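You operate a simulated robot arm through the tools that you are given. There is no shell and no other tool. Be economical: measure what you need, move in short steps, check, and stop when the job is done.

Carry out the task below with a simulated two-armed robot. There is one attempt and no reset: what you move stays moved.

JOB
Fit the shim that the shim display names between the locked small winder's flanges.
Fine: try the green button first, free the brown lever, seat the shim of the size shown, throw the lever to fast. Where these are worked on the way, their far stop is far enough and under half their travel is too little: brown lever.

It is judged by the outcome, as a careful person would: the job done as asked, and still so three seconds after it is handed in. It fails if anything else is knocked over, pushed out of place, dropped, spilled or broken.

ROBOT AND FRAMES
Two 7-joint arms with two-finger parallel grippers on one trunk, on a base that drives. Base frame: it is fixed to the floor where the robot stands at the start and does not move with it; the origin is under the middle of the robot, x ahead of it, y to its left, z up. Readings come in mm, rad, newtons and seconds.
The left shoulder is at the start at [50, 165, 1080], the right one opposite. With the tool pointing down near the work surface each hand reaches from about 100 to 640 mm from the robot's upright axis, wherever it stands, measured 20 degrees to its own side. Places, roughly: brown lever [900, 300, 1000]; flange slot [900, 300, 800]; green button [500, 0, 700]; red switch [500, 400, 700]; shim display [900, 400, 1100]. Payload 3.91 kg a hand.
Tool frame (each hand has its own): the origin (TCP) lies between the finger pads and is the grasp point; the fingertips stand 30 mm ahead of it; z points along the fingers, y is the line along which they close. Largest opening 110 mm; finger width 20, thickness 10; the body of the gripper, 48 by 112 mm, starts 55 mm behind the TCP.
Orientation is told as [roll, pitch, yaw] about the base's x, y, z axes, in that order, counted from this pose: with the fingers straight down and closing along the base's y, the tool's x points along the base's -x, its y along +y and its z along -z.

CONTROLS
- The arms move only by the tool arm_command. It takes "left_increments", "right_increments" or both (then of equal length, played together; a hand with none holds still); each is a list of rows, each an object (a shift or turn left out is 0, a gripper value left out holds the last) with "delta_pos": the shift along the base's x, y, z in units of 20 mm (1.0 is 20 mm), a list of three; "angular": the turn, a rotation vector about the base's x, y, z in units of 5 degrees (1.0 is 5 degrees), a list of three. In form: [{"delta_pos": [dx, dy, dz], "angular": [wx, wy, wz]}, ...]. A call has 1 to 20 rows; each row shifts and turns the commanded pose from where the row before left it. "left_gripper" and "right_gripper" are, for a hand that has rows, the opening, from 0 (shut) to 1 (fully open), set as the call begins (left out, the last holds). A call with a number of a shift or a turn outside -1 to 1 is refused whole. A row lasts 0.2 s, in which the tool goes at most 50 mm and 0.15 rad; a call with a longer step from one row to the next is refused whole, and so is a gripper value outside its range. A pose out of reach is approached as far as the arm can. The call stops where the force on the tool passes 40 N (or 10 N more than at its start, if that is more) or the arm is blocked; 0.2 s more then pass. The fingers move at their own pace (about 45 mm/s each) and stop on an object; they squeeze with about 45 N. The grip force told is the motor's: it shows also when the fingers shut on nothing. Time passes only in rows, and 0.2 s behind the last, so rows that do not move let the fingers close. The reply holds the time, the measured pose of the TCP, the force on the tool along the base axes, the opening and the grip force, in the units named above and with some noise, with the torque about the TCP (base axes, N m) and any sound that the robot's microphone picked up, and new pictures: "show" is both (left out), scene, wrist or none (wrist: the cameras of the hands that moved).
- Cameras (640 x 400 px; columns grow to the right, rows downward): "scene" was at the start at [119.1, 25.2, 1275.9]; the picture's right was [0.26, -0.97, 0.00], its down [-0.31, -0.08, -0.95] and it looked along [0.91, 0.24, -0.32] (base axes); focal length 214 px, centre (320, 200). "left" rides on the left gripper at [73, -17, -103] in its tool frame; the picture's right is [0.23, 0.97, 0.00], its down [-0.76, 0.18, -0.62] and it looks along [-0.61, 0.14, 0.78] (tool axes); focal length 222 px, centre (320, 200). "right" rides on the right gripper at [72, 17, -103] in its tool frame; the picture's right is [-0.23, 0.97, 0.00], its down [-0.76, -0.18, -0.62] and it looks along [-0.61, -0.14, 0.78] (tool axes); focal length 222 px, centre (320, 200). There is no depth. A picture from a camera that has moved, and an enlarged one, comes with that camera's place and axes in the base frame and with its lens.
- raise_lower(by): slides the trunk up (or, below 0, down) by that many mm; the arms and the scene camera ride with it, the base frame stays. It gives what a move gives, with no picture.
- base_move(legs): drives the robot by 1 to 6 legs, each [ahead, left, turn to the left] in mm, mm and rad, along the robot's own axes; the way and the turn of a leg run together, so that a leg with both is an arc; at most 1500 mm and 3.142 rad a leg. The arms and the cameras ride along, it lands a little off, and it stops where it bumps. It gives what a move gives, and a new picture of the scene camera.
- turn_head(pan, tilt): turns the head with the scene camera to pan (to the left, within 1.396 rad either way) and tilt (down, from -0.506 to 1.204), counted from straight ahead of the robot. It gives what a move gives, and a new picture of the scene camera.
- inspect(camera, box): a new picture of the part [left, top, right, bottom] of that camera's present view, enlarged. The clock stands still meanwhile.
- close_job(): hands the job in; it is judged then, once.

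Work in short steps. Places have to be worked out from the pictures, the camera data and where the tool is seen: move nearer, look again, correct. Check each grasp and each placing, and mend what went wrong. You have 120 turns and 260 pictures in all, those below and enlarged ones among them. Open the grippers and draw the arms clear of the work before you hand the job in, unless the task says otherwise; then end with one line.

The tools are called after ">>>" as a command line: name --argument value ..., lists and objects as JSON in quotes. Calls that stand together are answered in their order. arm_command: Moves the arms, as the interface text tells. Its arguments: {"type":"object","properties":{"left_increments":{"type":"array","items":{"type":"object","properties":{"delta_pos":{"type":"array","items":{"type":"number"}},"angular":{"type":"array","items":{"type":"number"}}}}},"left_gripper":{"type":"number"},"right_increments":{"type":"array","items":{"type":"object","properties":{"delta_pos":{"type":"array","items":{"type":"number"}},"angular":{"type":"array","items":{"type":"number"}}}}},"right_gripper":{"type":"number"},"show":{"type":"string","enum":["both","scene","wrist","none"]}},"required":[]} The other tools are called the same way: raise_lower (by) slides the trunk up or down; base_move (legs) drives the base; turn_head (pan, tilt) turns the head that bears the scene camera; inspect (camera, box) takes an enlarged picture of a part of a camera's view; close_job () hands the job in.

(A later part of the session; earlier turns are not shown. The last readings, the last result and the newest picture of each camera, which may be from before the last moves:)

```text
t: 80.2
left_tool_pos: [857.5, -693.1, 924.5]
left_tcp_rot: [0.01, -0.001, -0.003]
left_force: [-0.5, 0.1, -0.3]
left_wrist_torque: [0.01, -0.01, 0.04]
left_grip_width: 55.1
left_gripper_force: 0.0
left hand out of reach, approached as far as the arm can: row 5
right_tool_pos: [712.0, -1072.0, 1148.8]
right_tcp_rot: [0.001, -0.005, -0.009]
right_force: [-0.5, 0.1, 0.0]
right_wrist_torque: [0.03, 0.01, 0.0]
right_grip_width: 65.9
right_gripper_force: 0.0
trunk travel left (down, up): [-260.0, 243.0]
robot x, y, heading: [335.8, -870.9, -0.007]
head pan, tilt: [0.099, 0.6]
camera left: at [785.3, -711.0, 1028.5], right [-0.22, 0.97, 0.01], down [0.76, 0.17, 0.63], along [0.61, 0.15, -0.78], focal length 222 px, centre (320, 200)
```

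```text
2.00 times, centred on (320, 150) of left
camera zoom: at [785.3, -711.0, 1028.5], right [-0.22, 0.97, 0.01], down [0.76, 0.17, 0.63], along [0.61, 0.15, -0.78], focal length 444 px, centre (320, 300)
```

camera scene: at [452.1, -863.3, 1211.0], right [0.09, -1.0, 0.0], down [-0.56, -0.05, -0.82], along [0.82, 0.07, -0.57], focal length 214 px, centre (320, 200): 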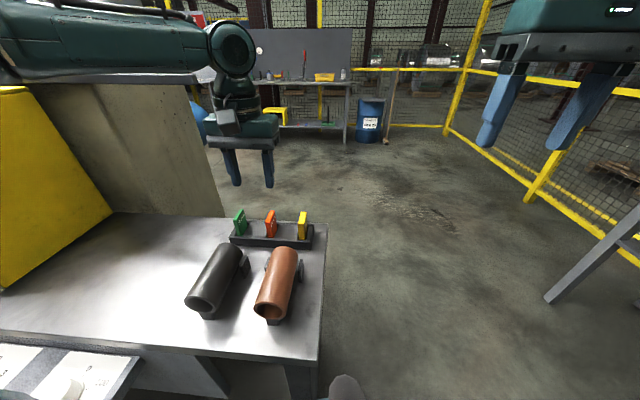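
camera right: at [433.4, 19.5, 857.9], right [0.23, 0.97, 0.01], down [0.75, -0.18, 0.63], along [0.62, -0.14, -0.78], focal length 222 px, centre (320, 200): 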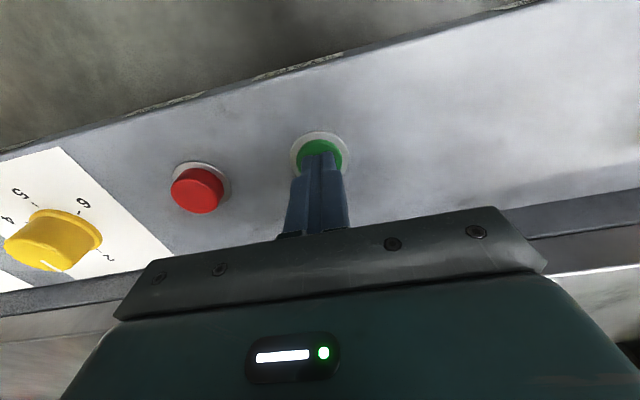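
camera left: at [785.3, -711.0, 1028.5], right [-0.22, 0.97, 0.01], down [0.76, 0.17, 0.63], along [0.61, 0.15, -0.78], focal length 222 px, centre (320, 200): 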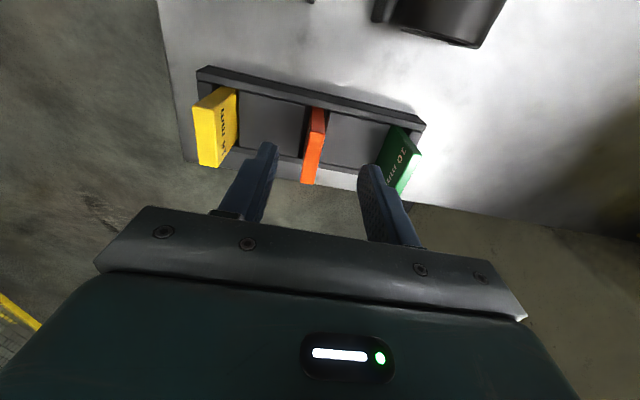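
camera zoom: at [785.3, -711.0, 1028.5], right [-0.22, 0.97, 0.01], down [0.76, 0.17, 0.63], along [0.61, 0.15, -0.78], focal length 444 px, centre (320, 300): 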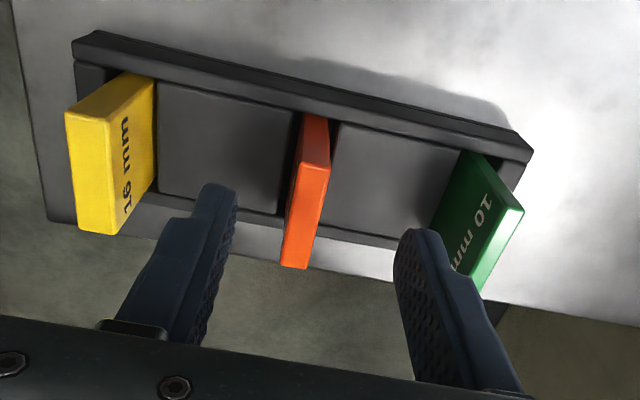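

The shim (centre ≈ (870, −695)) sits between the fingers. I'll use the trunk to lower straight down 47 mm, avoiding arm drift.

>>> arm_command --left_increments '[{"delta_pos": [0, -0.1, 0]}]' --show "none"

>>> raise_lower --by -47

>>> inspect --camera "left" --box '[160, 60, 480, 240]'

>>> inspect --camera "scene" --box '[200, 130, 360, 260]'

```text
t: 80.7
left_tool_pos: [857.6, -693.7, 925.2]
left_tcp_rot: [0.008, -0.003, -0.004]
left_force: [-0.6, -0.3, 0.2]
left_wrist_torque: [0.01, -0.01, 0.04]
left_grip_width: 55.1
left_gripper_force: 0.0
right_tool_pos: [712.6, -1071.7, 1148.3]
right_tcp_rot: [0.002, -0.003, -0.01]
right_force: [0.3, 0.5, 0.5]
right_wrist_torque: [-0.01, 0.02, -0.01]
right_grip_width: 65.9
right_gripper_force: 0.1
trunk travel left (down, up): [-260.0, 243.0]
robot x, y, heading: [339.1, -869.5, -0.015]
head pan, tilt: [0.099, 0.6]
```

```text
t: 81.5
left_tool_pos: [859.4, -694.0, 878.7]
left_tcp_rot: [0.008, -0.002, -0.004]
left_force: [0.1, -1.0, -0.2]
left_wrist_torque: [0.03, -0.01, 0.03]
left_grip_width: 55.0
left_gripper_force: 0.1
right_tool_pos: [712.2, -1072.9, 1102.2]
right_tcp_rot: [0.002, -0.004, -0.01]
right_force: [0.3, 0.3, 0.5]
right_wrist_torque: [0.03, 0.0, 0.03]
right_grip_width: 66.0
right_gripper_force: 0.1
trunk travel left (down, up): [-213.0, 290.0]
robot x, y, heading: [335.2, -874.3, -0.01]
head pan, tilt: [0.099, 0.6]
```

```text
2.00 times, centred on (320, 150) of left
camera zoom: at [784.6, -711.7, 982.1], right [-0.22, 0.97, 0.01], down [0.76, 0.17, 0.63], along [0.61, 0.15, -0.78], focal length 444 px, centre (320, 300)
```

zoom: 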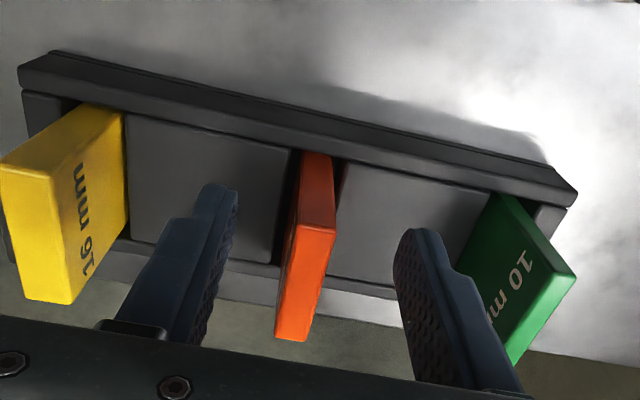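

```text
3.08 times, centred on (280, 195) of scene
camera zoom: at [451.7, -863.1, 1164.0], right [0.09, -1.0, 0.0], down [-0.56, -0.05, -0.83], along [0.82, 0.07, -0.56], focal length 660 px, centre (443, 215)
```

zoom: 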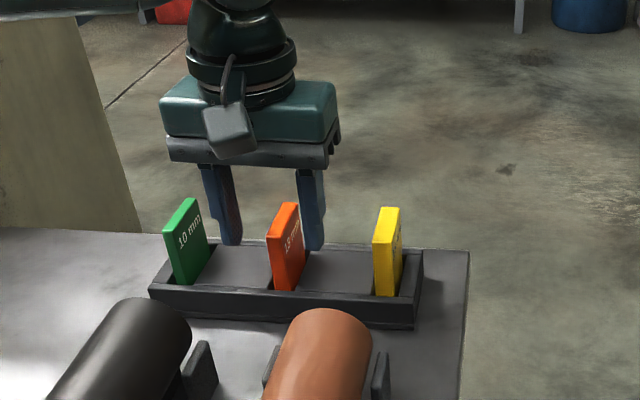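

Refining: the shim top is at z≈860 and its front edge at x≈851 (centre ≈ 875), so I need to go about 15 mm lower and a little forward.

>>> raise_lower --by -14

>>> arm_command --left_increments '[{"delta_pos": [0.4, -0.05, 0]}, {"delta_pos": [0.3, 0, 0]}]' --show "wrist"

```text
t: 82.2
left_tool_pos: [857.4, -693.7, 864.5]
left_tcp_rot: [0.006, -0.001, -0.003]
left_force: [-1.3, 0.0, 0.9]
left_wrist_torque: [-0.01, 0.04, 0.0]
left_grip_width: 55.0
left_gripper_force: 0.1
right_tool_pos: [712.2, -1071.7, 1088.9]
right_tcp_rot: [0.0, -0.003, -0.008]
right_force: [-0.4, 0.9, 0.0]
right_wrist_torque: [-0.01, 0.0, -0.02]
right_grip_width: 65.9
right_gripper_force: 0.1
trunk travel left (down, up): [-199.0, 304.0]
robot x, y, heading: [333.4, -876.0, -0.015]
head pan, tilt: [0.099, 0.6]
```

```text
t: 82.8
left_tool_pos: [864.2, -688.5, 865.2]
left_tcp_rot: [0.007, -0.003, -0.005]
left_force: [-0.4, -0.1, 0.5]
left_wrist_torque: [0.03, 0.0, -0.01]
left_grip_width: 55.0
left_gripper_force: 0.1
left hand out of reach, approached as far as the arm can: row 1, 2
right_tool_pos: [712.7, -1071.9, 1089.4]
right_tcp_rot: [0.0, -0.001, -0.011]
right_force: [-0.3, -0.3, -0.1]
right_wrist_torque: [0.01, 0.01, 0.0]
right_grip_width: 65.9
right_gripper_force: 0.1
trunk travel left (down, up): [-199.0, 304.0]
robot x, y, heading: [334.8, -872.2, -0.01]
head pan, tilt: [0.099, 0.6]
camera left: at [790.2, -706.0, 968.7], right [-0.22, 0.97, 0.01], down [0.76, 0.17, 0.63], along [0.61, 0.14, -0.78], focal length 222 px, centre (320, 200)
```

left: 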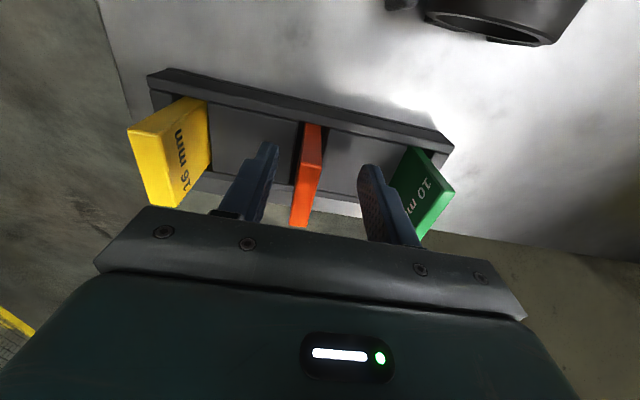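

>>> arm_command --left_increments '[{"delta_pos": [-0.05, -0.33, 0]}]' --show "none"

>>> inspect --camera "left" --box '[200, 100, 440, 250]'

```text
t: 83.2
left_tool_pos: [859.2, -692.9, 865.6]
left_tcp_rot: [0.006, -0.002, -0.004]
left_force: [0.0, 0.4, 1.0]
left_wrist_torque: [0.01, -0.02, -0.03]
left_grip_width: 54.9
left_gripper_force: 0.2
left hand out of reach, approached as far as the arm can: row 1
right_tool_pos: [711.4, -1071.7, 1089.0]
right_tcp_rot: [0.002, -0.002, -0.01]
right_force: [-0.6, -0.2, 0.3]
right_wrist_torque: [-0.01, 0.01, 0.02]
right_grip_width: 65.8
right_gripper_force: 0.1
trunk travel left (down, up): [-199.0, 304.0]
robot x, y, heading: [334.2, -873.8, -0.007]
head pan, tilt: [0.099, 0.6]
```

```text
2.67 times, centred on (320, 175) of left
camera zoom: at [786.8, -709.8, 969.2], right [-0.22, 0.97, 0.01], down [0.76, 0.17, 0.63], along [0.61, 0.15, -0.78], focal length 592 px, centre (320, 267)
```

zoom: 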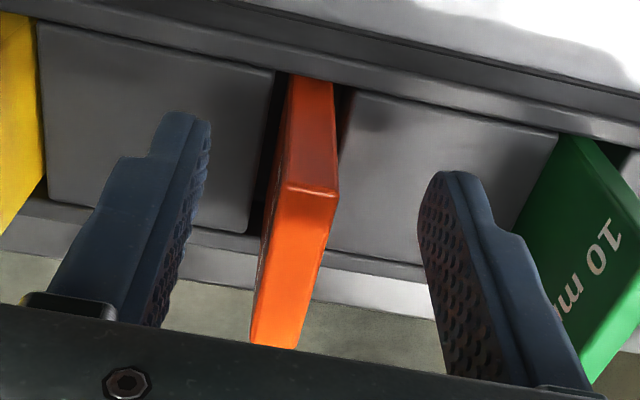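

Shim is between the pads, about 3 mm off centre, which is fine. Closing.

>>> arm_command --left_increments '[{"delta_pos": [0, -0.1, 0]}, {}, {}, {}, {}]' --left_gripper 0 --show "none"

>>> inspect --camera "left" --box '[200, 100, 440, 250]'

```text
t: 84.4
left_tool_pos: [859.3, -692.5, 865.7]
left_tcp_rot: [0.005, -0.003, -0.005]
left_force: [0.5, 0.2, -0.1]
left_wrist_torque: [-0.02, -0.04, 0.0]
left_grip_width: 12.0
left_gripper_force: 44.7
right_tool_pos: [712.4, -1071.9, 1090.1]
right_tcp_rot: [0.002, -0.005, -0.01]
right_force: [-0.1, -0.1, -0.4]
right_wrist_torque: [-0.01, 0.01, 0.01]
right_grip_width: 65.9
right_gripper_force: 0.0
trunk travel left (down, up): [-199.0, 304.0]
robot x, y, heading: [334.0, -872.7, -0.009]
head pan, tilt: [0.099, 0.6]
```

```text
2.67 times, centred on (320, 175) of left
camera zoom: at [785.8, -711.0, 968.9], right [-0.22, 0.97, 0.0], down [0.76, 0.17, 0.63], along [0.61, 0.14, -0.78], focal length 592 px, centre (320, 267)
```

zoom: 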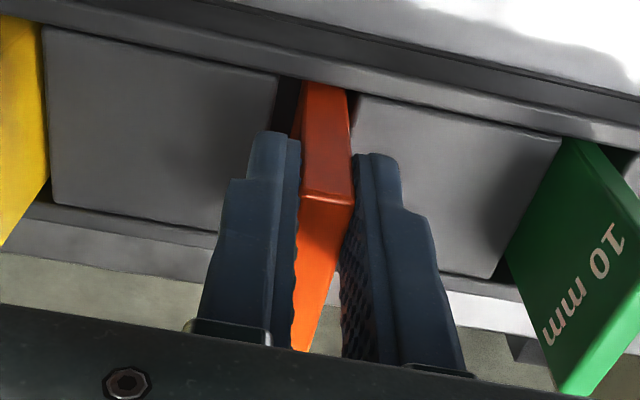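

Width is 12 mm with 45 N grip, so it's held. I'll lift straight up with the trunk.

>>> raise_lower --by 120

>>> inspect --camera "left" --box '[160, 60, 480, 260]'

>>> inspect --camera "scene" --box '[180, 100, 380, 280]'

```text
t: 85.9
left_tool_pos: [859.2, -693.0, 984.3]
left_tcp_rot: [0.006, -0.003, -0.002]
left_force: [-0.4, -0.2, -1.5]
left_wrist_torque: [-0.01, 0.02, 0.0]
left_grip_width: 12.0
left_gripper_force: 44.9
right_tool_pos: [712.3, -1072.4, 1209.1]
right_tcp_rot: [0.002, -0.002, -0.01]
right_force: [-0.3, -0.2, 0.0]
right_wrist_torque: [0.01, 0.04, -0.01]
right_grip_width: 65.6
right_gripper_force: 0.1
trunk travel left (down, up): [-319.0, 184.0]
robot x, y, heading: [335.7, -872.5, -0.008]
head pan, tilt: [0.099, 0.6]
```

```text
2.00 times, centred on (320, 160) of left
camera zoom: at [786.0, -710.9, 1088.7], right [-0.22, 0.97, 0.01], down [0.76, 0.17, 0.63], along [0.61, 0.14, -0.78], focal length 444 px, centre (320, 280)
```

zoom: 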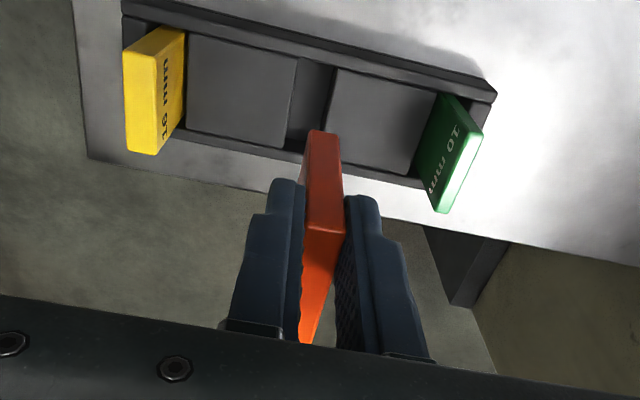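

```text
2.22 times, centred on (280, 190) of scene
camera zoom: at [452.1, -863.1, 1269.9], right [0.09, -1.0, 0.0], down [-0.56, -0.05, -0.82], along [0.82, 0.07, -0.57], focal length 477 px, centre (409, 222)
```

zoom: 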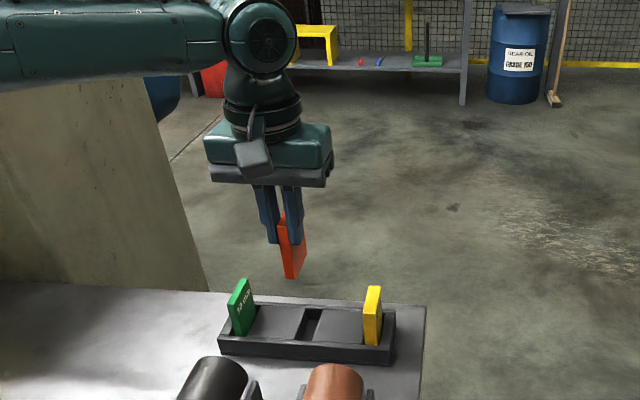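

Shim held firmly, and the other shims stay in place. I'll retract the hand, back off, drive left and turn slightly right to bring the left shoulder nearer to the slot.

>>> arm_command --left_increments '[{"delta_pos": [-1, 0, 0.8]}, {"delta_pos": [-1, 0, 0.8]}, {"delta_pos": [-1, 0, 0.8]}, {"delta_pos": [-1, 0, 0.8]}, {"delta_pos": [-1, 0, 0.8]}, {"delta_pos": [-1, 0, 0.8]}, {"delta_pos": [-1, 0, 0.8]}, {"delta_pos": [-1, 0, 0.8]}, {"delta_pos": [-1, 0, 0.8]}, {"delta_pos": [-1, 0, 0.8]}]' --show "none"

>>> base_move --legs '[[-220, 0, 0], [0, 1050, 0]]'

```text
t: 88.1
left_tool_pos: [656.2, -694.5, 1147.3]
left_tcp_rot: [0.005, -0.001, -0.003]
left_force: [0.3, -0.2, -1.0]
left_wrist_torque: [-0.04, 0.03, 0.0]
left_grip_width: 12.1
left_gripper_force: 45.1
right_tool_pos: [712.1, -1072.6, 1208.9]
right_tcp_rot: [0.002, -0.003, -0.01]
right_force: [0.0, 0.0, -0.4]
right_wrist_torque: [-0.01, -0.05, -0.03]
right_grip_width: 65.9
right_gripper_force: 0.0
trunk travel left (down, up): [-319.0, 184.0]
robot x, y, heading: [337.8, -873.4, -0.011]
head pan, tilt: [0.099, 0.6]
```

```text
t: 98.8
left_tool_pos: [430.0, 355.7, 1144.4]
left_tcp_rot: [0.003, -0.003, 0.019]
left_force: [0.5, -0.3, -0.5]
left_wrist_torque: [0.0, 0.02, -0.01]
left_grip_width: 12.3
left_gripper_force: 44.8
right_tool_pos: [492.7, -22.4, 1208.1]
right_tcp_rot: [0.002, -0.003, 0.012]
right_force: [0.0, 0.4, -0.3]
right_wrist_torque: [0.0, -0.01, 0.0]
right_grip_width: 66.1
right_gripper_force: 0.0
trunk travel left (down, up): [-319.0, 184.0]
robot x, y, heading: [113.2, 170.6, 0.018]
head pan, tilt: [0.099, 0.6]
camera scene: at [228.1, 181.4, 1270.0], right [0.11, -0.99, 0.0], down [-0.56, -0.06, -0.83], along [0.82, 0.09, -0.56], focal length 214 px, centre (320, 200)
```

scene: 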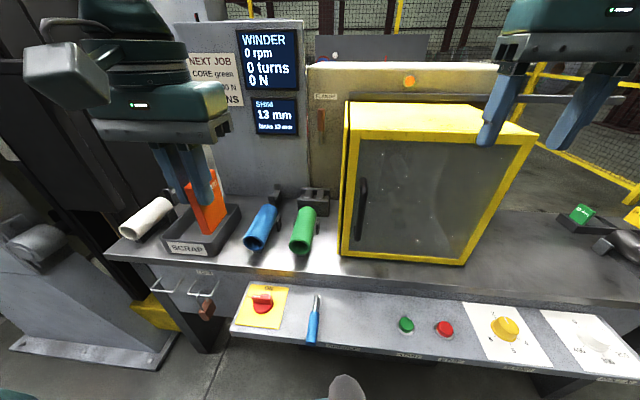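

The lever is still up. The guard top is at about z 1145, so the hand must stay left of it. I'll turn the robot right 0.6 rad here in the open.

>>> base_move --legs '[[0, 0, -0.62]]'

>>> arm_command --left_increments '[{"delta_pos": [0, 1, 0], "angular": [0, 0, 1]}, {"delta_pos": [0, 1, 0], "angular": [0, 0, 1]}, {"delta_pos": [0, 1, 0], "angular": [0, 0, 1]}, {"delta_pos": [0, 1, 0], "angular": [0, 0, 1]}, {"delta_pos": [0, 1, 0], "angular": [0, 0, 1]}, {"delta_pos": [0, 1, 0], "angular": [0, 0, 1]}, {"delta_pos": [0, 1, 0], "angular": [0, 0, 0.9]}]' --show "none"

>>> turn_head --pan 0.65 --tilt 0.6

```text
t: 100.8
left_tool_pos: [477.6, 137.8, 1145.0]
left_tcp_rot: [0.005, -0.004, -0.594]
left_force: [-0.7, -0.6, -0.7]
left_wrist_torque: [0.02, -0.03, 0.0]
left_grip_width: 12.0
left_gripper_force: 45.4
right_tool_pos: [314.0, -206.1, 1209.9]
right_tcp_rot: [0.002, -0.004, -0.597]
right_force: [0.1, 0.6, -0.4]
right_wrist_torque: [0.01, 0.0, 0.02]
right_grip_width: 66.0
right_gripper_force: 0.1
trunk travel left (down, up): [-319.0, 184.0]
robot x, y, heading: [108.8, 171.8, -0.595]
head pan, tilt: [0.099, 0.6]
camera scene: at [212.7, 112.1, 1270.0], right [-0.48, -0.88, 0.0], down [-0.5, 0.27, -0.83], along [0.72, -0.39, -0.56], focal length 214 px, centre (320, 200)
```

scene: 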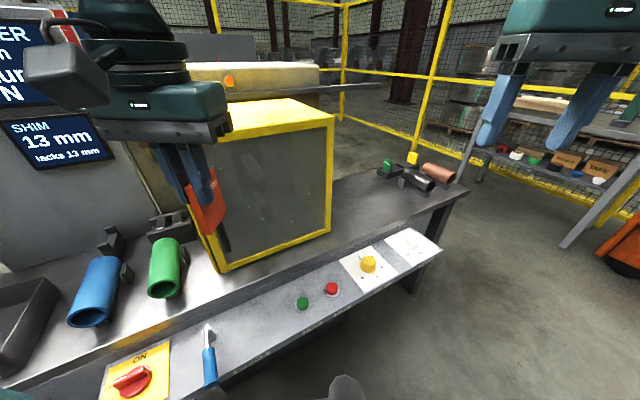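

```text
t: 102.4
left_tool_pos: [477.4, 279.6, 1145.4]
left_tcp_rot: [0.004, -0.002, 0.011]
left_force: [-0.4, 0.5, -0.6]
left_wrist_torque: [0.03, 0.04, 0.02]
left_grip_width: 12.2
left_gripper_force: 44.9
right_tool_pos: [313.5, -206.3, 1209.3]
right_tcp_rot: [0.002, -0.003, -0.599]
right_force: [0.1, -0.1, 0.7]
right_wrist_torque: [0.0, -0.04, -0.01]
right_grip_width: 66.0
right_gripper_force: 0.1
trunk travel left (down, up): [-319.0, 184.0]
robot x, y, heading: [111.2, 166.4, -0.6]
head pan, tilt: [0.099, 0.6]
```

```text
t: 103.4
left_tool_pos: [477.6, 279.5, 1145.2]
left_tcp_rot: [0.006, -0.003, 0.01]
left_force: [-0.4, 0.6, -1.6]
left_wrist_torque: [0.02, -0.01, 0.01]
left_grip_width: 12.0
left_gripper_force: 44.6
right_tool_pos: [314.0, -205.9, 1208.1]
right_tcp_rot: [0.002, -0.004, -0.599]
right_force: [-0.2, 0.4, 0.4]
right_wrist_torque: [0.0, 0.05, -0.03]
right_grip_width: 66.1
right_gripper_force: 0.1
trunk travel left (down, up): [-319.0, 184.0]
robot x, y, heading: [112.5, 167.4, -0.599]
head pan, tilt: [0.649, 0.6]
camera scene: at [223.4, 158.9, 1270.0], right [0.05, -1.0, 0.0], down [-0.56, -0.03, -0.83], along [0.82, 0.04, -0.56], focal length 214 px, centre (320, 200)
```

scene: 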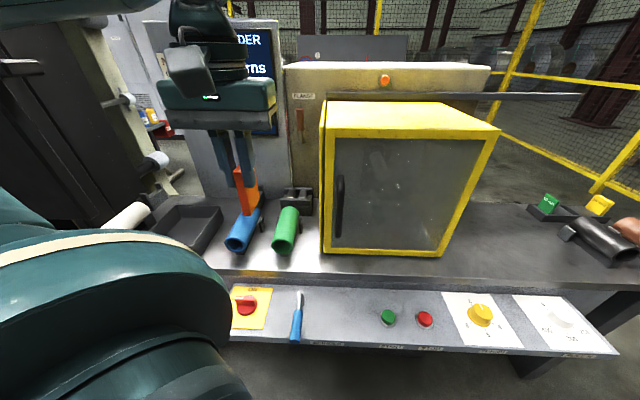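

Now drive toward the slot (base displacement ≈ +188, +18).

>>> base_move --legs '[[145, 121, 0]]'

>>> inspect --camera "left" --box '[140, 0, 500, 225]'

```text
t: 104.8
left_tool_pos: [574.1, 291.0, 1148.5]
left_tcp_rot: [0.007, -0.011, 0.015]
left_force: [0.1, -0.3, -0.1]
left_wrist_torque: [-0.01, 0.02, -0.04]
left_grip_width: 12.2
left_gripper_force: 44.8
right_tool_pos: [412.3, -194.9, 1210.8]
right_tcp_rot: [0.006, -0.006, -0.594]
right_force: [0.0, -0.5, 0.7]
right_wrist_torque: [-0.03, 0.01, 0.02]
right_grip_width: 65.9
right_gripper_force: 0.0
trunk travel left (down, up): [-319.0, 184.0]
robot x, y, heading: [214.0, 182.9, -0.596]
head pan, tilt: [0.649, 0.6]
stopped in leg 1: the robot was blocked; the commanded pose is now the measured one
camera scene: at [319.1, 169.1, 1271.4], right [0.06, -1.0, 0.0], down [-0.56, -0.03, -0.83], along [0.83, 0.05, -0.56], focal length 214 px, centre (320, 200)
```

scene: 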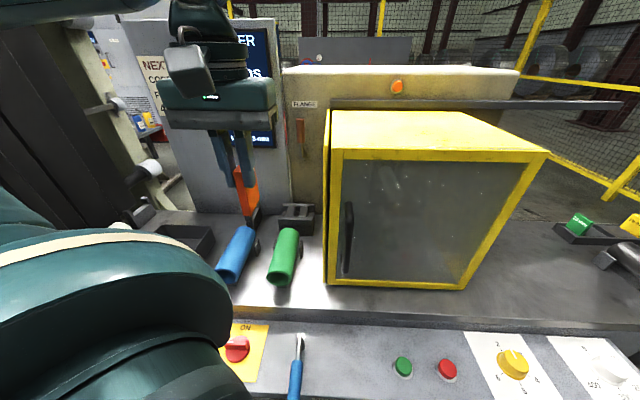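

```text
1.78 times, centred on (320, 112) of left
camera zoom: at [499.7, 271.5, 1251.6], right [-0.24, 0.97, 0.0], down [0.75, 0.18, 0.63], along [0.61, 0.16, -0.77], focal length 395 px, centre (320, 356)
```

zoom: 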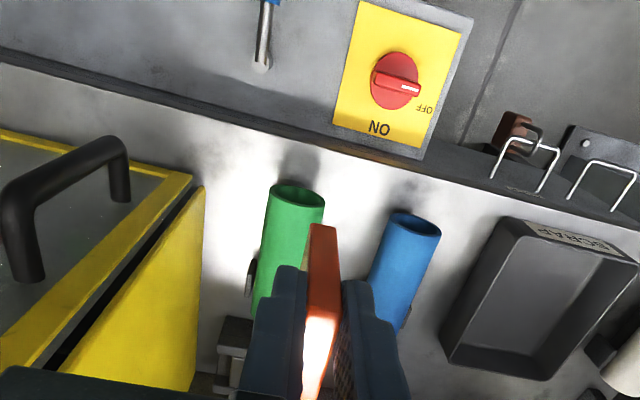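

With the turn, a base corner hits the table sooner, so this doesn't help. With a vertical tool the slot is just out of reach, so I'll back off, face straight again, and re-grasp the shim with the left hand pitched 30° forward while the right hand holds it.

>>> base_move --legs '[[-145, -100, 0], [0, 0, 0.596]]'

>>> arm_command --left_increments '[{"delta_pos": [0.6, -1, 0], "angular": [0, 0, -1]}, {"delta_pos": [0.6, -1, 0], "angular": [0, 0, -1]}, {"delta_pos": [0.6, -1, 0], "angular": [0, 0, -1]}, {"delta_pos": [0.6, -1, 0], "angular": [0, 0, -1]}, {"delta_pos": [0.6, -1, 0], "angular": [0, 0, -1]}, {"delta_pos": [0.6, -1, 0], "angular": [0, 0, -1]}, {"delta_pos": [0.6, -1, 0], "angular": [0, 0, -0.9]}]' --show "none"

>>> turn_head --pan 0.0 --tilt 0.5

```text
t: 108.0
left_tool_pos: [274.3, 480.7, 1144.4]
left_tcp_rot: [0.006, -0.003, 0.628]
left_force: [-0.3, 0.4, -1.2]
left_wrist_torque: [0.0, 0.02, -0.02]
left_grip_width: 12.2
left_gripper_force: 44.5
right_tool_pos: [422.0, -10.1, 1207.7]
right_tcp_rot: [0.001, -0.001, 0.018]
right_force: [0.3, 0.1, 0.1]
right_wrist_torque: [-0.01, -0.03, -0.01]
right_grip_width: 65.6
right_gripper_force: 0.2
trunk travel left (down, up): [-319.0, 184.0]
robot x, y, heading: [39.5, 181.4, 0.019]
head pan, tilt: [0.649, 0.6]
camera scene: at [137.4, 236.8, 1270.0], right [0.62, -0.79, 0.0], down [-0.44, -0.35, -0.83], along [0.65, 0.51, -0.57], focal length 214 px, centre (320, 200)
```

scene: 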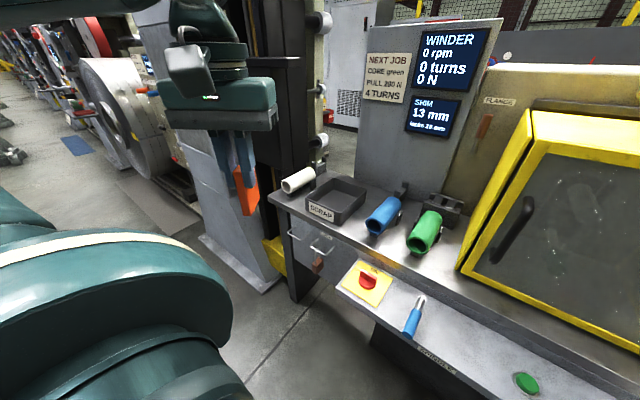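

```text
t: 109.6
left_tool_pos: [357.8, 341.9, 1145.0]
left_tcp_rot: [0.006, -0.005, 0.023]
left_force: [0.5, 0.7, 0.3]
left_wrist_torque: [0.0, 0.03, 0.01]
left_grip_width: 12.2
left_gripper_force: 44.7
right_tool_pos: [422.6, -9.8, 1207.5]
right_tcp_rot: [0.002, -0.002, 0.019]
right_force: [0.2, 0.3, -0.3]
right_wrist_torque: [0.05, 0.01, 0.01]
right_grip_width: 65.7
right_gripper_force: 0.1
trunk travel left (down, up): [-319.0, 184.0]
robot x, y, heading: [42.1, 182.4, 0.019]
head pan, tilt: [0.649, 0.6]
```

```text
t: 110.6
left_tool_pos: [357.1, 341.3, 1145.2]
left_tcp_rot: [0.007, -0.003, 0.025]
left_force: [0.4, 0.7, -1.2]
left_wrist_torque: [-0.04, 0.01, -0.06]
left_grip_width: 12.0
left_gripper_force: 45.4
right_tool_pos: [422.1, -10.5, 1208.8]
right_tcp_rot: [0.003, -0.002, 0.02]
right_force: [0.1, 0.0, -0.6]
right_wrist_torque: [0.02, -0.01, 0.01]
right_grip_width: 66.3
right_gripper_force: 0.0
trunk travel left (down, up): [-319.0, 184.0]
robot x, y, heading: [37.7, 184.3, 0.018]
head pan, tilt: [0.0, 0.499]
camera scene: at [159.0, 183.7, 1279.1], right [0.02, -1.0, 0.0], down [-0.48, -0.01, -0.88], along [0.88, 0.02, -0.48], focal length 214 px, centre (320, 200)
```

scene: 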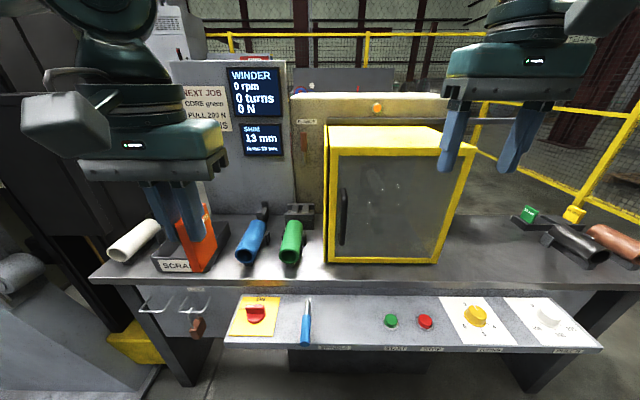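

Now bring the left hand to (520, 262, 1150) while turning the right hand to point forward, standing off at (400, 120, 1093).

>>> arm_command --left_increments '[{"delta_pos": [0.45, -0.22, 0.01], "angular": [0, 0, -0.25]}, {"delta_pos": [0.45, -0.22, 0.01]}, {"delta_pos": [0.45, -0.22, 0.01]}, {"delta_pos": [0.45, -0.22, 0.01]}, {"delta_pos": [0.45, -0.22, 0.01]}, {"delta_pos": [0.45, -0.22, 0.01]}, {"delta_pos": [0.45, -0.22, 0.01]}, {"delta_pos": [0.45, -0.22, 0.01]}, {"delta_pos": [0.45, -0.22, 0.01]}, {"delta_pos": [0.45, -0.22, 0.01]}, {"delta_pos": [0.45, -0.22, 0.01]}, {"delta_pos": [0.45, -0.22, 0.01]}, {"delta_pos": [0.45, -0.22, 0.01]}, {"delta_pos": [0.45, -0.22, 0.01]}, {"delta_pos": [0.45, -0.22, 0.01]}, {"delta_pos": [0.45, -0.22, 0.01]}, {"delta_pos": [0.45, -0.22, 0.01]}, {"delta_pos": [0.45, -0.22, 0.01]}]' --right_increments '[{"delta_pos": [-0.06, 0.36, -0.32], "angular": [0, -1, -0.25]}, {"delta_pos": [-0.06, 0.36, -0.32], "angular": [0, -1, 0]}, {"delta_pos": [-0.06, 0.36, -0.32], "angular": [0, -1, 0]}, {"delta_pos": [-0.06, 0.36, -0.32], "angular": [0, -1, 0]}, {"delta_pos": [-0.06, 0.36, -0.32], "angular": [0, -1, 0]}, {"delta_pos": [-0.06, 0.36, -0.32], "angular": [0, -1, 0]}, {"delta_pos": [-0.06, 0.36, -0.32], "angular": [0, -1, 0]}, {"delta_pos": [-0.06, 0.36, -0.32], "angular": [0, -1, 0]}, {"delta_pos": [-0.06, 0.36, -0.32], "angular": [0, -1, 0]}, {"delta_pos": [-0.06, 0.36, -0.32], "angular": [0, -1, 0]}, {"delta_pos": [-0.06, 0.36, -0.32], "angular": [0, -1, 0]}, {"delta_pos": [-0.06, 0.36, -0.32], "angular": [0, -1, 0]}, {"delta_pos": [-0.06, 0.36, -0.32], "angular": [0, -1, 0]}, {"delta_pos": [-0.06, 0.36, -0.32], "angular": [0, -1, 0]}, {"delta_pos": [-0.06, 0.36, -0.32], "angular": [0, -1, 0]}, {"delta_pos": [-0.06, 0.36, -0.32], "angular": [0, -1, 0]}, {"delta_pos": [-0.06, 0.36, -0.32], "angular": [0, -1, 0]}, {"delta_pos": [-0.06, 0.36, -0.32], "angular": [0, -1, 0]}]' --right_gripper 0.5

```text
t: 114.4
left_tool_pos: [431.3, 308.9, 1146.3]
left_tcp_rot: [0.003, -0.005, 0.006]
left_force: [-0.1, -0.6, -0.5]
left_wrist_torque: [-0.03, 0.01, 0.04]
left_grip_width: 12.2
left_gripper_force: 45.3
left hand out of reach, approached as far as the arm can: row 8, 9, 10, 11, 12, 13, 14, 15, 16, 17, 18
right_tool_pos: [417.4, 140.3, 1102.5]
right_tcp_rot: [2.233, -1.564, -2.231]
right_force: [0.0, 0.3, -0.4]
right_wrist_torque: [0.01, 0.0, -0.02]
right_grip_width: 55.0
right_gripper_force: 0.1
right hand out of reach, approached as far as the arm can: row 13, 14, 15, 16
trunk travel left (down, up): [-319.0, 184.0]
robot x, y, heading: [40.0, 182.0, 0.019]
head pan, tilt: [0.0, 0.499]
camera scene: at [158.7, 184.2, 1279.1], right [0.02, -1.0, 0.0], down [-0.48, -0.01, -0.88], along [0.88, 0.02, -0.48], focal length 214 px, centre (320, 200)
camera right: at [314.6, 157.3, 1031.0], right [0.0, 0.97, 0.23], down [-0.63, -0.18, 0.76], along [0.78, -0.14, 0.61], focal length 222 px, centre (320, 200)
camera left: at [358.2, 291.7, 1250.6], right [-0.23, 0.97, 0.0], down [0.76, 0.18, 0.63], along [0.61, 0.15, -0.78], focal length 222 px, centre (320, 200)
```

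scene: 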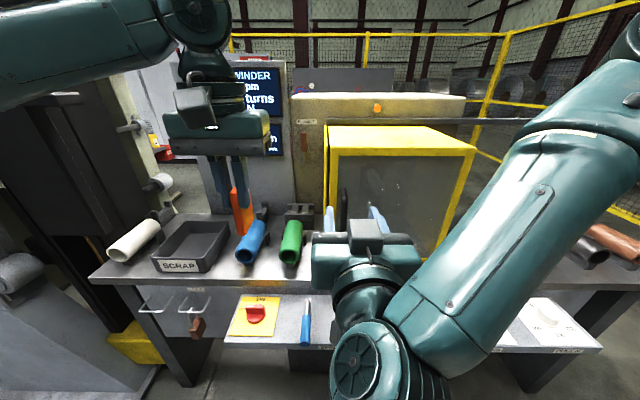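
right: 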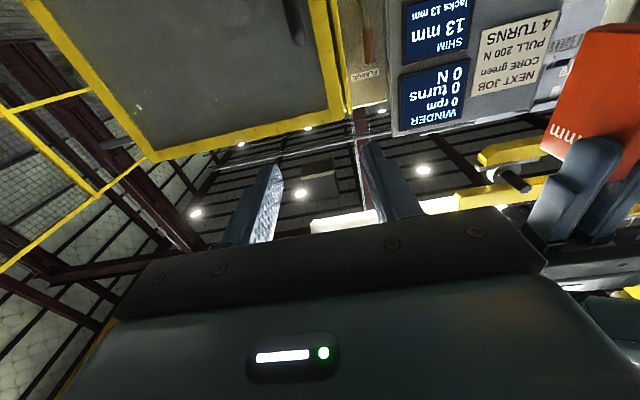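
left: 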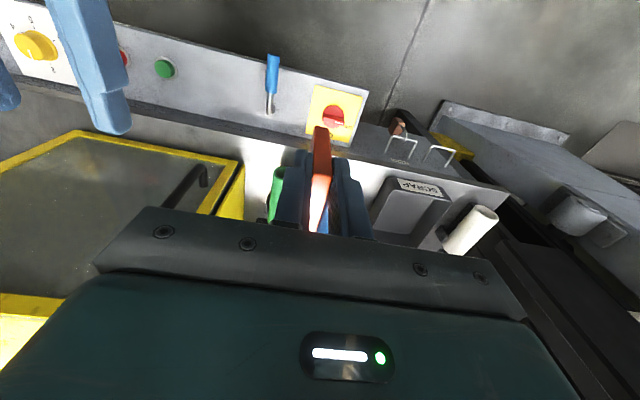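

Out-of-reach at such a short distance suggests a joint-limit posture, not true reach. I'll back the right hand off and test the left hand lower.

>>> arm_command --left_increments '[{"delta_pos": [0, 0, -1]}, {"delta_pos": [0, 0, -1]}, {"delta_pos": [0.5, 0, -1]}, {"delta_pos": [1, 0, -0.5]}, {"delta_pos": [1, 0, 0]}, {"delta_pos": [1, 0, 0]}]' --right_increments '[{"delta_pos": [-0.5, -1, 0]}, {"delta_pos": [-0.5, -1, 0]}, {"delta_pos": [-0.5, -1, 0]}, {"delta_pos": [0, -1, 0]}, {"delta_pos": [0, -1, 0]}, {}]' --show "scene"

```text
t: 115.8
left_tool_pos: [480.5, 315.6, 1075.5]
left_tcp_rot: [0.003, -0.005, 0.002]
left_force: [-0.8, 0.1, -0.7]
left_wrist_torque: [0.02, -0.04, -0.03]
left_grip_width: 12.1
left_gripper_force: 44.8
left hand out of reach, approached as far as the arm can: row 5, 6
right_tool_pos: [443.4, 113.8, 1104.8]
right_tcp_rot: [2.013, -1.565, -2.011]
right_force: [-0.1, -0.5, 0.1]
right_wrist_torque: [0.02, 0.01, 0.0]
right_grip_width: 55.1
right_gripper_force: 0.0
right hand out of reach, approached as far as the arm can: row 1, 2, 3, 4, 5
trunk travel left (down, up): [-319.0, 184.0]
robot x, y, heading: [39.2, 180.3, 0.019]
head pan, tilt: [0.0, 0.499]
camera scene: at [159.1, 183.7, 1279.1], right [0.02, -1.0, 0.0], down [-0.48, -0.01, -0.88], along [0.88, 0.02, -0.48], focal length 214 px, centre (320, 200)
```

scene: 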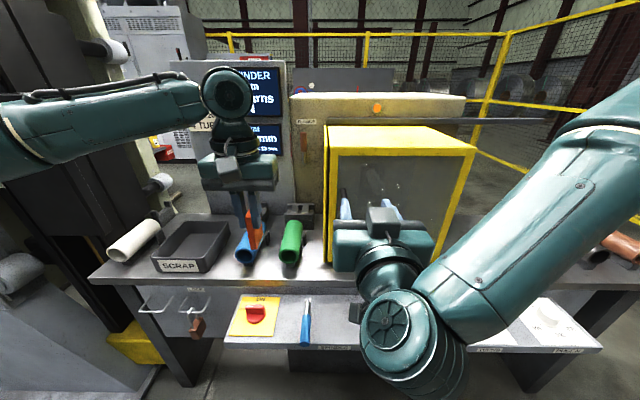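

The elbow-out posture limits reach near shoulder height. Lower relative to the shoulder should reach further, per the quoted 640 mm. I'll raise the trunk fully, lower the left hand, and put the right hand back tool-down.

>>> raise_lower --by 180

>>> arm_command --left_increments '[{"delta_pos": [-0.7, 0.3, -1]}, {"delta_pos": [-0.7, 0.3, -1]}, {"delta_pos": [-0.7, 0.3, -1]}, {"delta_pos": [0, 0, -1]}, {"delta_pos": [0, 0, -1]}, {"delta_pos": [0, 0, -1]}, {"delta_pos": [0, 0, -1]}, {"delta_pos": [0, 0, -1]}, {"delta_pos": [0, 0, -1]}, {"delta_pos": [0, 0, -1]}, {"delta_pos": [0, 0, -1]}, {"delta_pos": [0, 0, -1]}, {"delta_pos": [0, 0, -1]}, {"delta_pos": [0, 0, -0.5]}, {}, {}, {}, {}]' --right_increments '[{"angular": [0, 1, 0]}, {"angular": [0, 1, 0]}, {"angular": [0, 1, 0]}, {"angular": [0, 1, 0]}, {"angular": [0, 1, 0]}, {"angular": [0, 1, 0]}, {"delta_pos": [0, -0.5, 0], "angular": [0, 1, 0]}, {"delta_pos": [0, -0.5, 0], "angular": [0, 1, 0]}, {"delta_pos": [0, -0.5, 0], "angular": [0, 1, 0]}, {"delta_pos": [0, -0.5, 0], "angular": [0, 1, 0]}, {"delta_pos": [0, -0.5, 0], "angular": [0, 1, 0]}, {"delta_pos": [0, -0.5, 0], "angular": [0, 1, 0]}, {"delta_pos": [0, -0.5, 0], "angular": [0, 1, 0]}, {"delta_pos": [0, -0.5, 0], "angular": [0, 1, 0]}, {"delta_pos": [0, -0.5, 0], "angular": [0, 1, 0]}, {"delta_pos": [0, -0.5, 0], "angular": [0, 1, 0]}, {"delta_pos": [0, -0.5, 0], "angular": [0, 1, 0]}, {"delta_pos": [0, -0.5, 0], "angular": [0, 1, 0]}]' --show "scene"

```text
t: 117.8
left_tool_pos: [479.2, 314.8, 1255.4]
left_tcp_rot: [0.004, -0.004, 0.002]
left_force: [0.5, 0.6, -0.2]
left_wrist_torque: [0.0, 0.01, 0.0]
left_grip_width: 12.1
left_gripper_force: 44.7
right_tool_pos: [442.9, 114.5, 1283.7]
right_tcp_rot: [1.96, -1.565, -1.961]
right_force: [-0.5, -0.5, -0.2]
right_wrist_torque: [0.0, -0.01, 0.02]
right_grip_width: 55.2
right_gripper_force: 0.1
trunk travel left (down, up): [-499.0, 4.0]
robot x, y, heading: [38.0, 179.0, 0.015]
head pan, tilt: [0.0, 0.499]
```

```text
t: 121.6
left_tool_pos: [429.3, 353.3, 1001.3]
left_tcp_rot: [0.0, -0.007, 0.001]
left_force: [0.2, 0.7, -0.5]
left_wrist_torque: [-0.01, 0.03, 0.0]
left_grip_width: 12.1
left_gripper_force: 44.6
left hand out of reach, approached as far as the arm can: row 12, 13, 14
right_tool_pos: [442.7, -6.6, 1284.3]
right_tcp_rot: [0.001, 0.0, -0.004]
right_force: [0.2, -0.2, -0.4]
right_wrist_torque: [0.01, -0.01, -0.03]
right_grip_width: 55.1
right_gripper_force: 0.1
trunk travel left (down, up): [-499.0, 4.0]
robot x, y, heading: [40.0, 178.7, 0.018]
head pan, tilt: [0.0, 0.499]
camera scene: at [158.9, 183.5, 1459.1], right [0.02, -1.0, 0.0], down [-0.48, -0.01, -0.88], along [0.88, 0.02, -0.48], focal length 214 px, centre (320, 200)
```

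scene: 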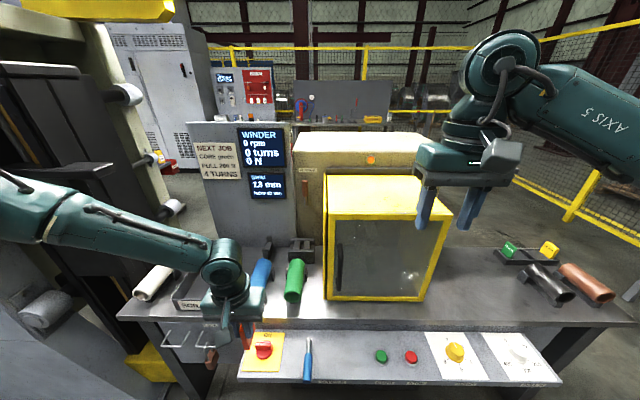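

The left arm's posture has become constrained (elbow low, wrist wound), while the right arm is healthy. Plan: put the shim back in its tray with the left hand, since that pose is known to work, then pick it up and insert it with the right hand. First lift the hand, lower the trunk and drive to the tray.

>>> arm_command --left_increments '[{"delta_pos": [0, 0, 1]}, {"delta_pos": [0, 0, 1]}, {"delta_pos": [0, 0, 1]}, {"delta_pos": [0, 0, 1]}, {"delta_pos": [0, 0, 1]}, {"delta_pos": [0, 0, 1]}, {"delta_pos": [0, 0, 1]}, {"delta_pos": [0, 0, 1]}, {"delta_pos": [0, 0, 1]}, {"delta_pos": [0, 0, 1]}, {"delta_pos": [0, 0, 1]}, {"delta_pos": [0, 0, 1]}, {"delta_pos": [-0.5, 0, 1]}, {"delta_pos": [-0.5, 0, 1]}, {"delta_pos": [-0.5, 0, 1]}]' --show "none"

>>> raise_lower --by -239

>>> base_move --legs '[[60, 0, -0.02], [0, -1050, 0], [190, 0, 0]]'

```text
t: 124.8
left_tool_pos: [398.2, 354.2, 1301.9]
left_tcp_rot: [0.003, -0.005, 0.003]
left_force: [0.0, 1.0, -0.5]
left_wrist_torque: [-0.01, -0.03, -0.04]
left_grip_width: 11.9
left_gripper_force: 44.9
right_tool_pos: [441.9, -5.5, 1283.8]
right_tcp_rot: [0.002, -0.002, -0.004]
right_force: [0.6, 0.5, -0.4]
right_wrist_torque: [0.01, -0.01, 0.0]
right_grip_width: 54.9
right_gripper_force: 0.0
trunk travel left (down, up): [-499.0, 4.0]
robot x, y, heading: [37.1, 182.8, 0.017]
head pan, tilt: [0.0, 0.499]
```

```text
t: 127.3
left_tool_pos: [399.5, 353.2, 1062.4]
left_tcp_rot: [0.004, -0.004, 0.001]
left_force: [0.1, -0.3, -0.9]
left_wrist_torque: [-0.01, 0.01, 0.03]
left_grip_width: 12.2
left_gripper_force: 44.8
right_tool_pos: [442.5, -5.0, 1046.1]
right_tcp_rot: [0.001, -0.001, -0.003]
right_force: [-0.5, 0.0, 0.5]
right_wrist_torque: [0.0, -0.01, -0.01]
right_grip_width: 55.1
right_gripper_force: 0.0
trunk travel left (down, up): [-260.0, 243.0]
robot x, y, heading: [37.7, 178.0, 0.018]
head pan, tilt: [0.0, 0.499]
```

```text
t: 138.6
left_tool_pos: [647.4, -716.0, 1061.3]
left_tcp_rot: [0.004, -0.006, -0.017]
left_force: [0.2, -0.1, -0.9]
left_wrist_torque: [0.0, 0.03, 0.0]
left_grip_width: 12.2
left_gripper_force: 45.1
right_tool_pos: [682.2, -1075.7, 1044.9]
right_tcp_rot: [0.002, -0.003, -0.024]
right_force: [-0.3, 0.0, -0.5]
right_wrist_torque: [0.0, 0.02, -0.02]
right_grip_width: 54.9
right_gripper_force: 0.1
trunk travel left (down, up): [-260.0, 243.0]
robot x, y, heading: [285.4, -885.4, 0.0]
head pan, tilt: [0.0, 0.499]
camera scene: at [404.0, -882.0, 1220.0], right [0.0, -1.0, 0.0], down [-0.48, 0.0, -0.88], along [0.88, 0.0, -0.48], focal length 214 px, centre (320, 200)
```

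scene: 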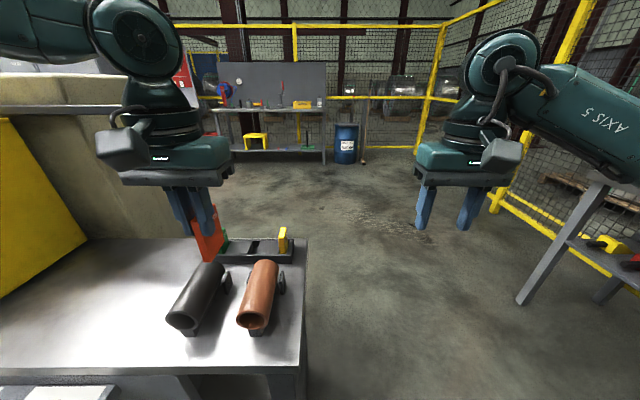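

>>> base_move --legs '[[47, 12, 0]]'

>>> arm_command --left_increments '[{"delta_pos": [0.9, 0.1, -0.5], "angular": [0, 0, 0.2]}, {"delta_pos": [0.9, 0.1, -0.5]}, {"delta_pos": [0.9, 0.1, -0.5]}, {"delta_pos": [0.9, 0.1, -0.5]}, {"delta_pos": [0.9, 0, -0.5]}, {"delta_pos": [0.9, 0, -0.5]}, {"delta_pos": [0.9, 0, -0.5]}, {"delta_pos": [0.9, 0, -0.5]}, {"delta_pos": [0.9, 0, -0.5]}]' --show "wrist"

>>> inspect --camera "left" --box '[160, 60, 480, 260]'

```text
t: 139.6
left_tool_pos: [694.0, -703.3, 1062.0]
left_tcp_rot: [0.003, -0.006, -0.018]
left_force: [0.2, 0.8, -1.4]
left_wrist_torque: [0.01, 0.02, -0.04]
left_grip_width: 12.0
left_gripper_force: 45.0
right_tool_pos: [730.8, -1064.0, 1045.3]
right_tcp_rot: [0.001, -0.002, -0.021]
right_force: [0.2, 0.8, 0.3]
right_wrist_torque: [0.02, 0.03, -0.04]
right_grip_width: 55.0
right_gripper_force: 0.1
trunk travel left (down, up): [-260.0, 243.0]
robot x, y, heading: [329.2, -870.6, 0.001]
head pan, tilt: [0.0, 0.499]
camera scene: at [450.9, -869.9, 1220.0], right [0.0, -1.0, 0.0], down [-0.48, 0.0, -0.88], along [0.88, 0.0, -0.48], focal length 214 px, centre (320, 200)
```

scene: 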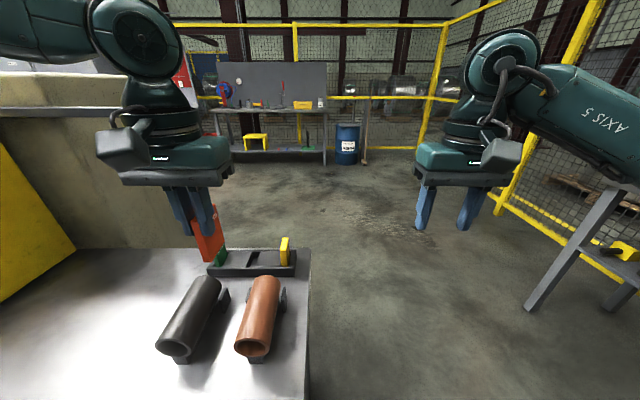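

```text
t: 141.6
left_tool_pos: [850.4, -691.8, 972.5]
left_tcp_rot: [0.004, -0.007, 0.0]
left_force: [-0.3, 0.3, 0.4]
left_wrist_torque: [0.04, -0.01, 0.03]
left_grip_width: 12.2
left_gripper_force: 45.1
left hand out of reach, approached as far as the arm can: row 9
right_tool_pos: [730.9, -1064.0, 1045.0]
right_tcp_rot: [0.003, -0.001, -0.023]
right_force: [0.4, 0.3, 0.3]
right_wrist_torque: [0.0, -0.01, 0.03]
right_grip_width: 55.2
right_gripper_force: 0.0
trunk travel left (down, up): [-260.0, 243.0]
robot x, y, heading: [330.3, -871.6, 0.001]
head pan, tilt: [0.0, 0.499]
camera left: at [777.1, -709.7, 1075.4], right [-0.23, 0.97, 0.0], down [0.76, 0.18, 0.63], along [0.61, 0.14, -0.78], focal length 222 px, centre (320, 200)
```

left: 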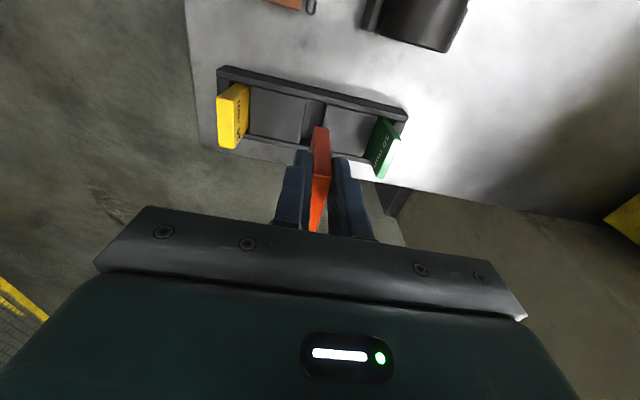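

```text
2.00 times, centred on (320, 160) of left
camera zoom: at [777.1, -709.7, 1075.4], right [-0.23, 0.97, 0.0], down [0.76, 0.18, 0.63], along [0.61, 0.14, -0.78], focal length 444 px, centre (320, 280)
```

zoom: 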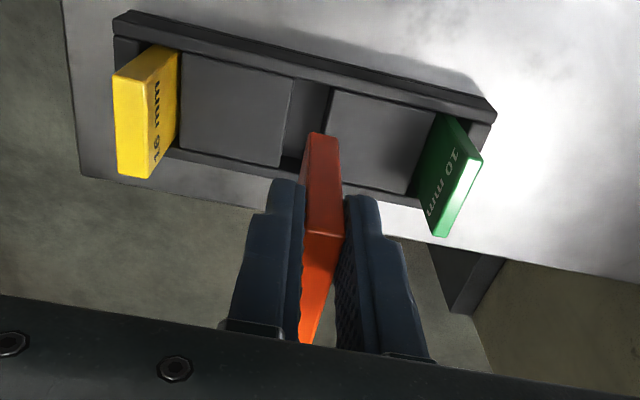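

I'll nudge the base 8 mm ahead to reach the pick-up x (859), then lower with the trunk in two stages.

>>> base_move --legs '[[8, 0, 0]]'

>>> raise_lower --by -60

>>> inspect --camera "left" --box '[160, 60, 480, 260]'

```text
t: 142.4
left_tool_pos: [855.6, -694.4, 971.2]
left_tcp_rot: [0.002, -0.007, -0.003]
left_force: [-0.1, 0.6, -0.5]
left_wrist_torque: [0.01, -0.01, 0.01]
left_grip_width: 12.3
left_gripper_force: 44.9
right_tool_pos: [733.3, -1065.1, 1044.4]
right_tcp_rot: [0.001, -0.001, -0.025]
right_force: [0.2, 0.5, 0.4]
right_wrist_torque: [-0.01, 0.0, -0.03]
right_grip_width: 54.9
right_gripper_force: 0.2
trunk travel left (down, up): [-260.0, 243.0]
robot x, y, heading: [334.7, -870.8, -0.001]
head pan, tilt: [0.0, 0.499]
stopped in leg 1: the robot was blocked; the commanded pose is now the measured one
camera scene: at [454.7, -871.5, 1220.1], right [0.0, -1.0, 0.0], down [-0.48, 0.0, -0.88], along [0.88, 0.0, -0.48], focal length 214 px, centre (320, 200)
```

scene: 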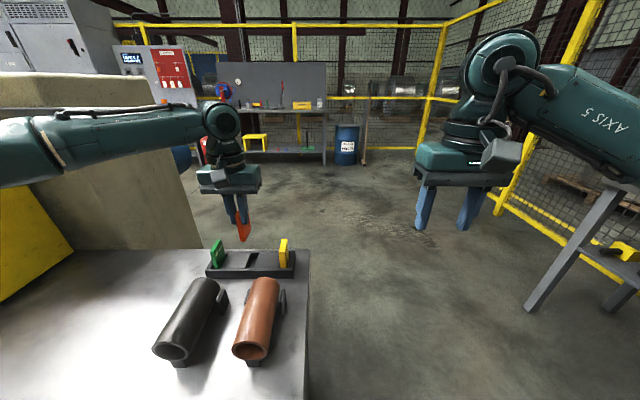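

```text
t: 143.4
left_tool_pos: [855.7, -693.2, 911.7]
left_tcp_rot: [0.002, -0.007, -0.002]
left_force: [0.2, 0.3, 0.6]
left_wrist_torque: [0.02, -0.01, 0.02]
left_grip_width: 12.0
left_gripper_force: 44.9
right_tool_pos: [734.1, -1065.7, 984.7]
right_tcp_rot: [0.002, -0.001, -0.025]
right_force: [-0.9, -0.4, 0.3]
right_wrist_torque: [-0.01, 0.01, 0.0]
right_grip_width: 54.9
right_gripper_force: 0.1
trunk travel left (down, up): [-200.0, 303.0]
robot x, y, heading: [335.7, -874.1, -0.0]
head pan, tilt: [0.0, 0.499]
```

```text
2.00 times, centred on (320, 160) of left
camera zoom: at [782.2, -711.6, 1015.4], right [-0.23, 0.97, 0.0], down [0.76, 0.18, 0.63], along [0.61, 0.14, -0.78], focal length 444 px, centre (320, 280)
```

zoom: 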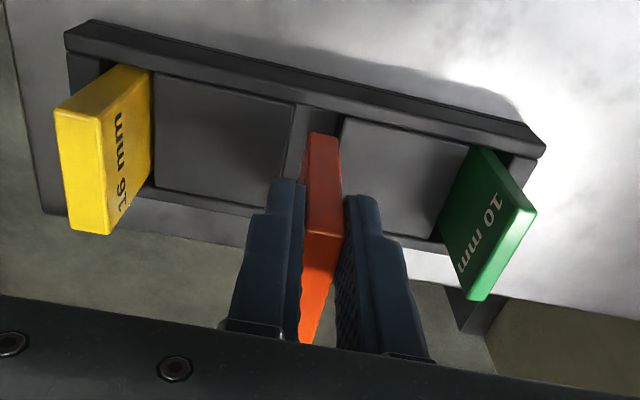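

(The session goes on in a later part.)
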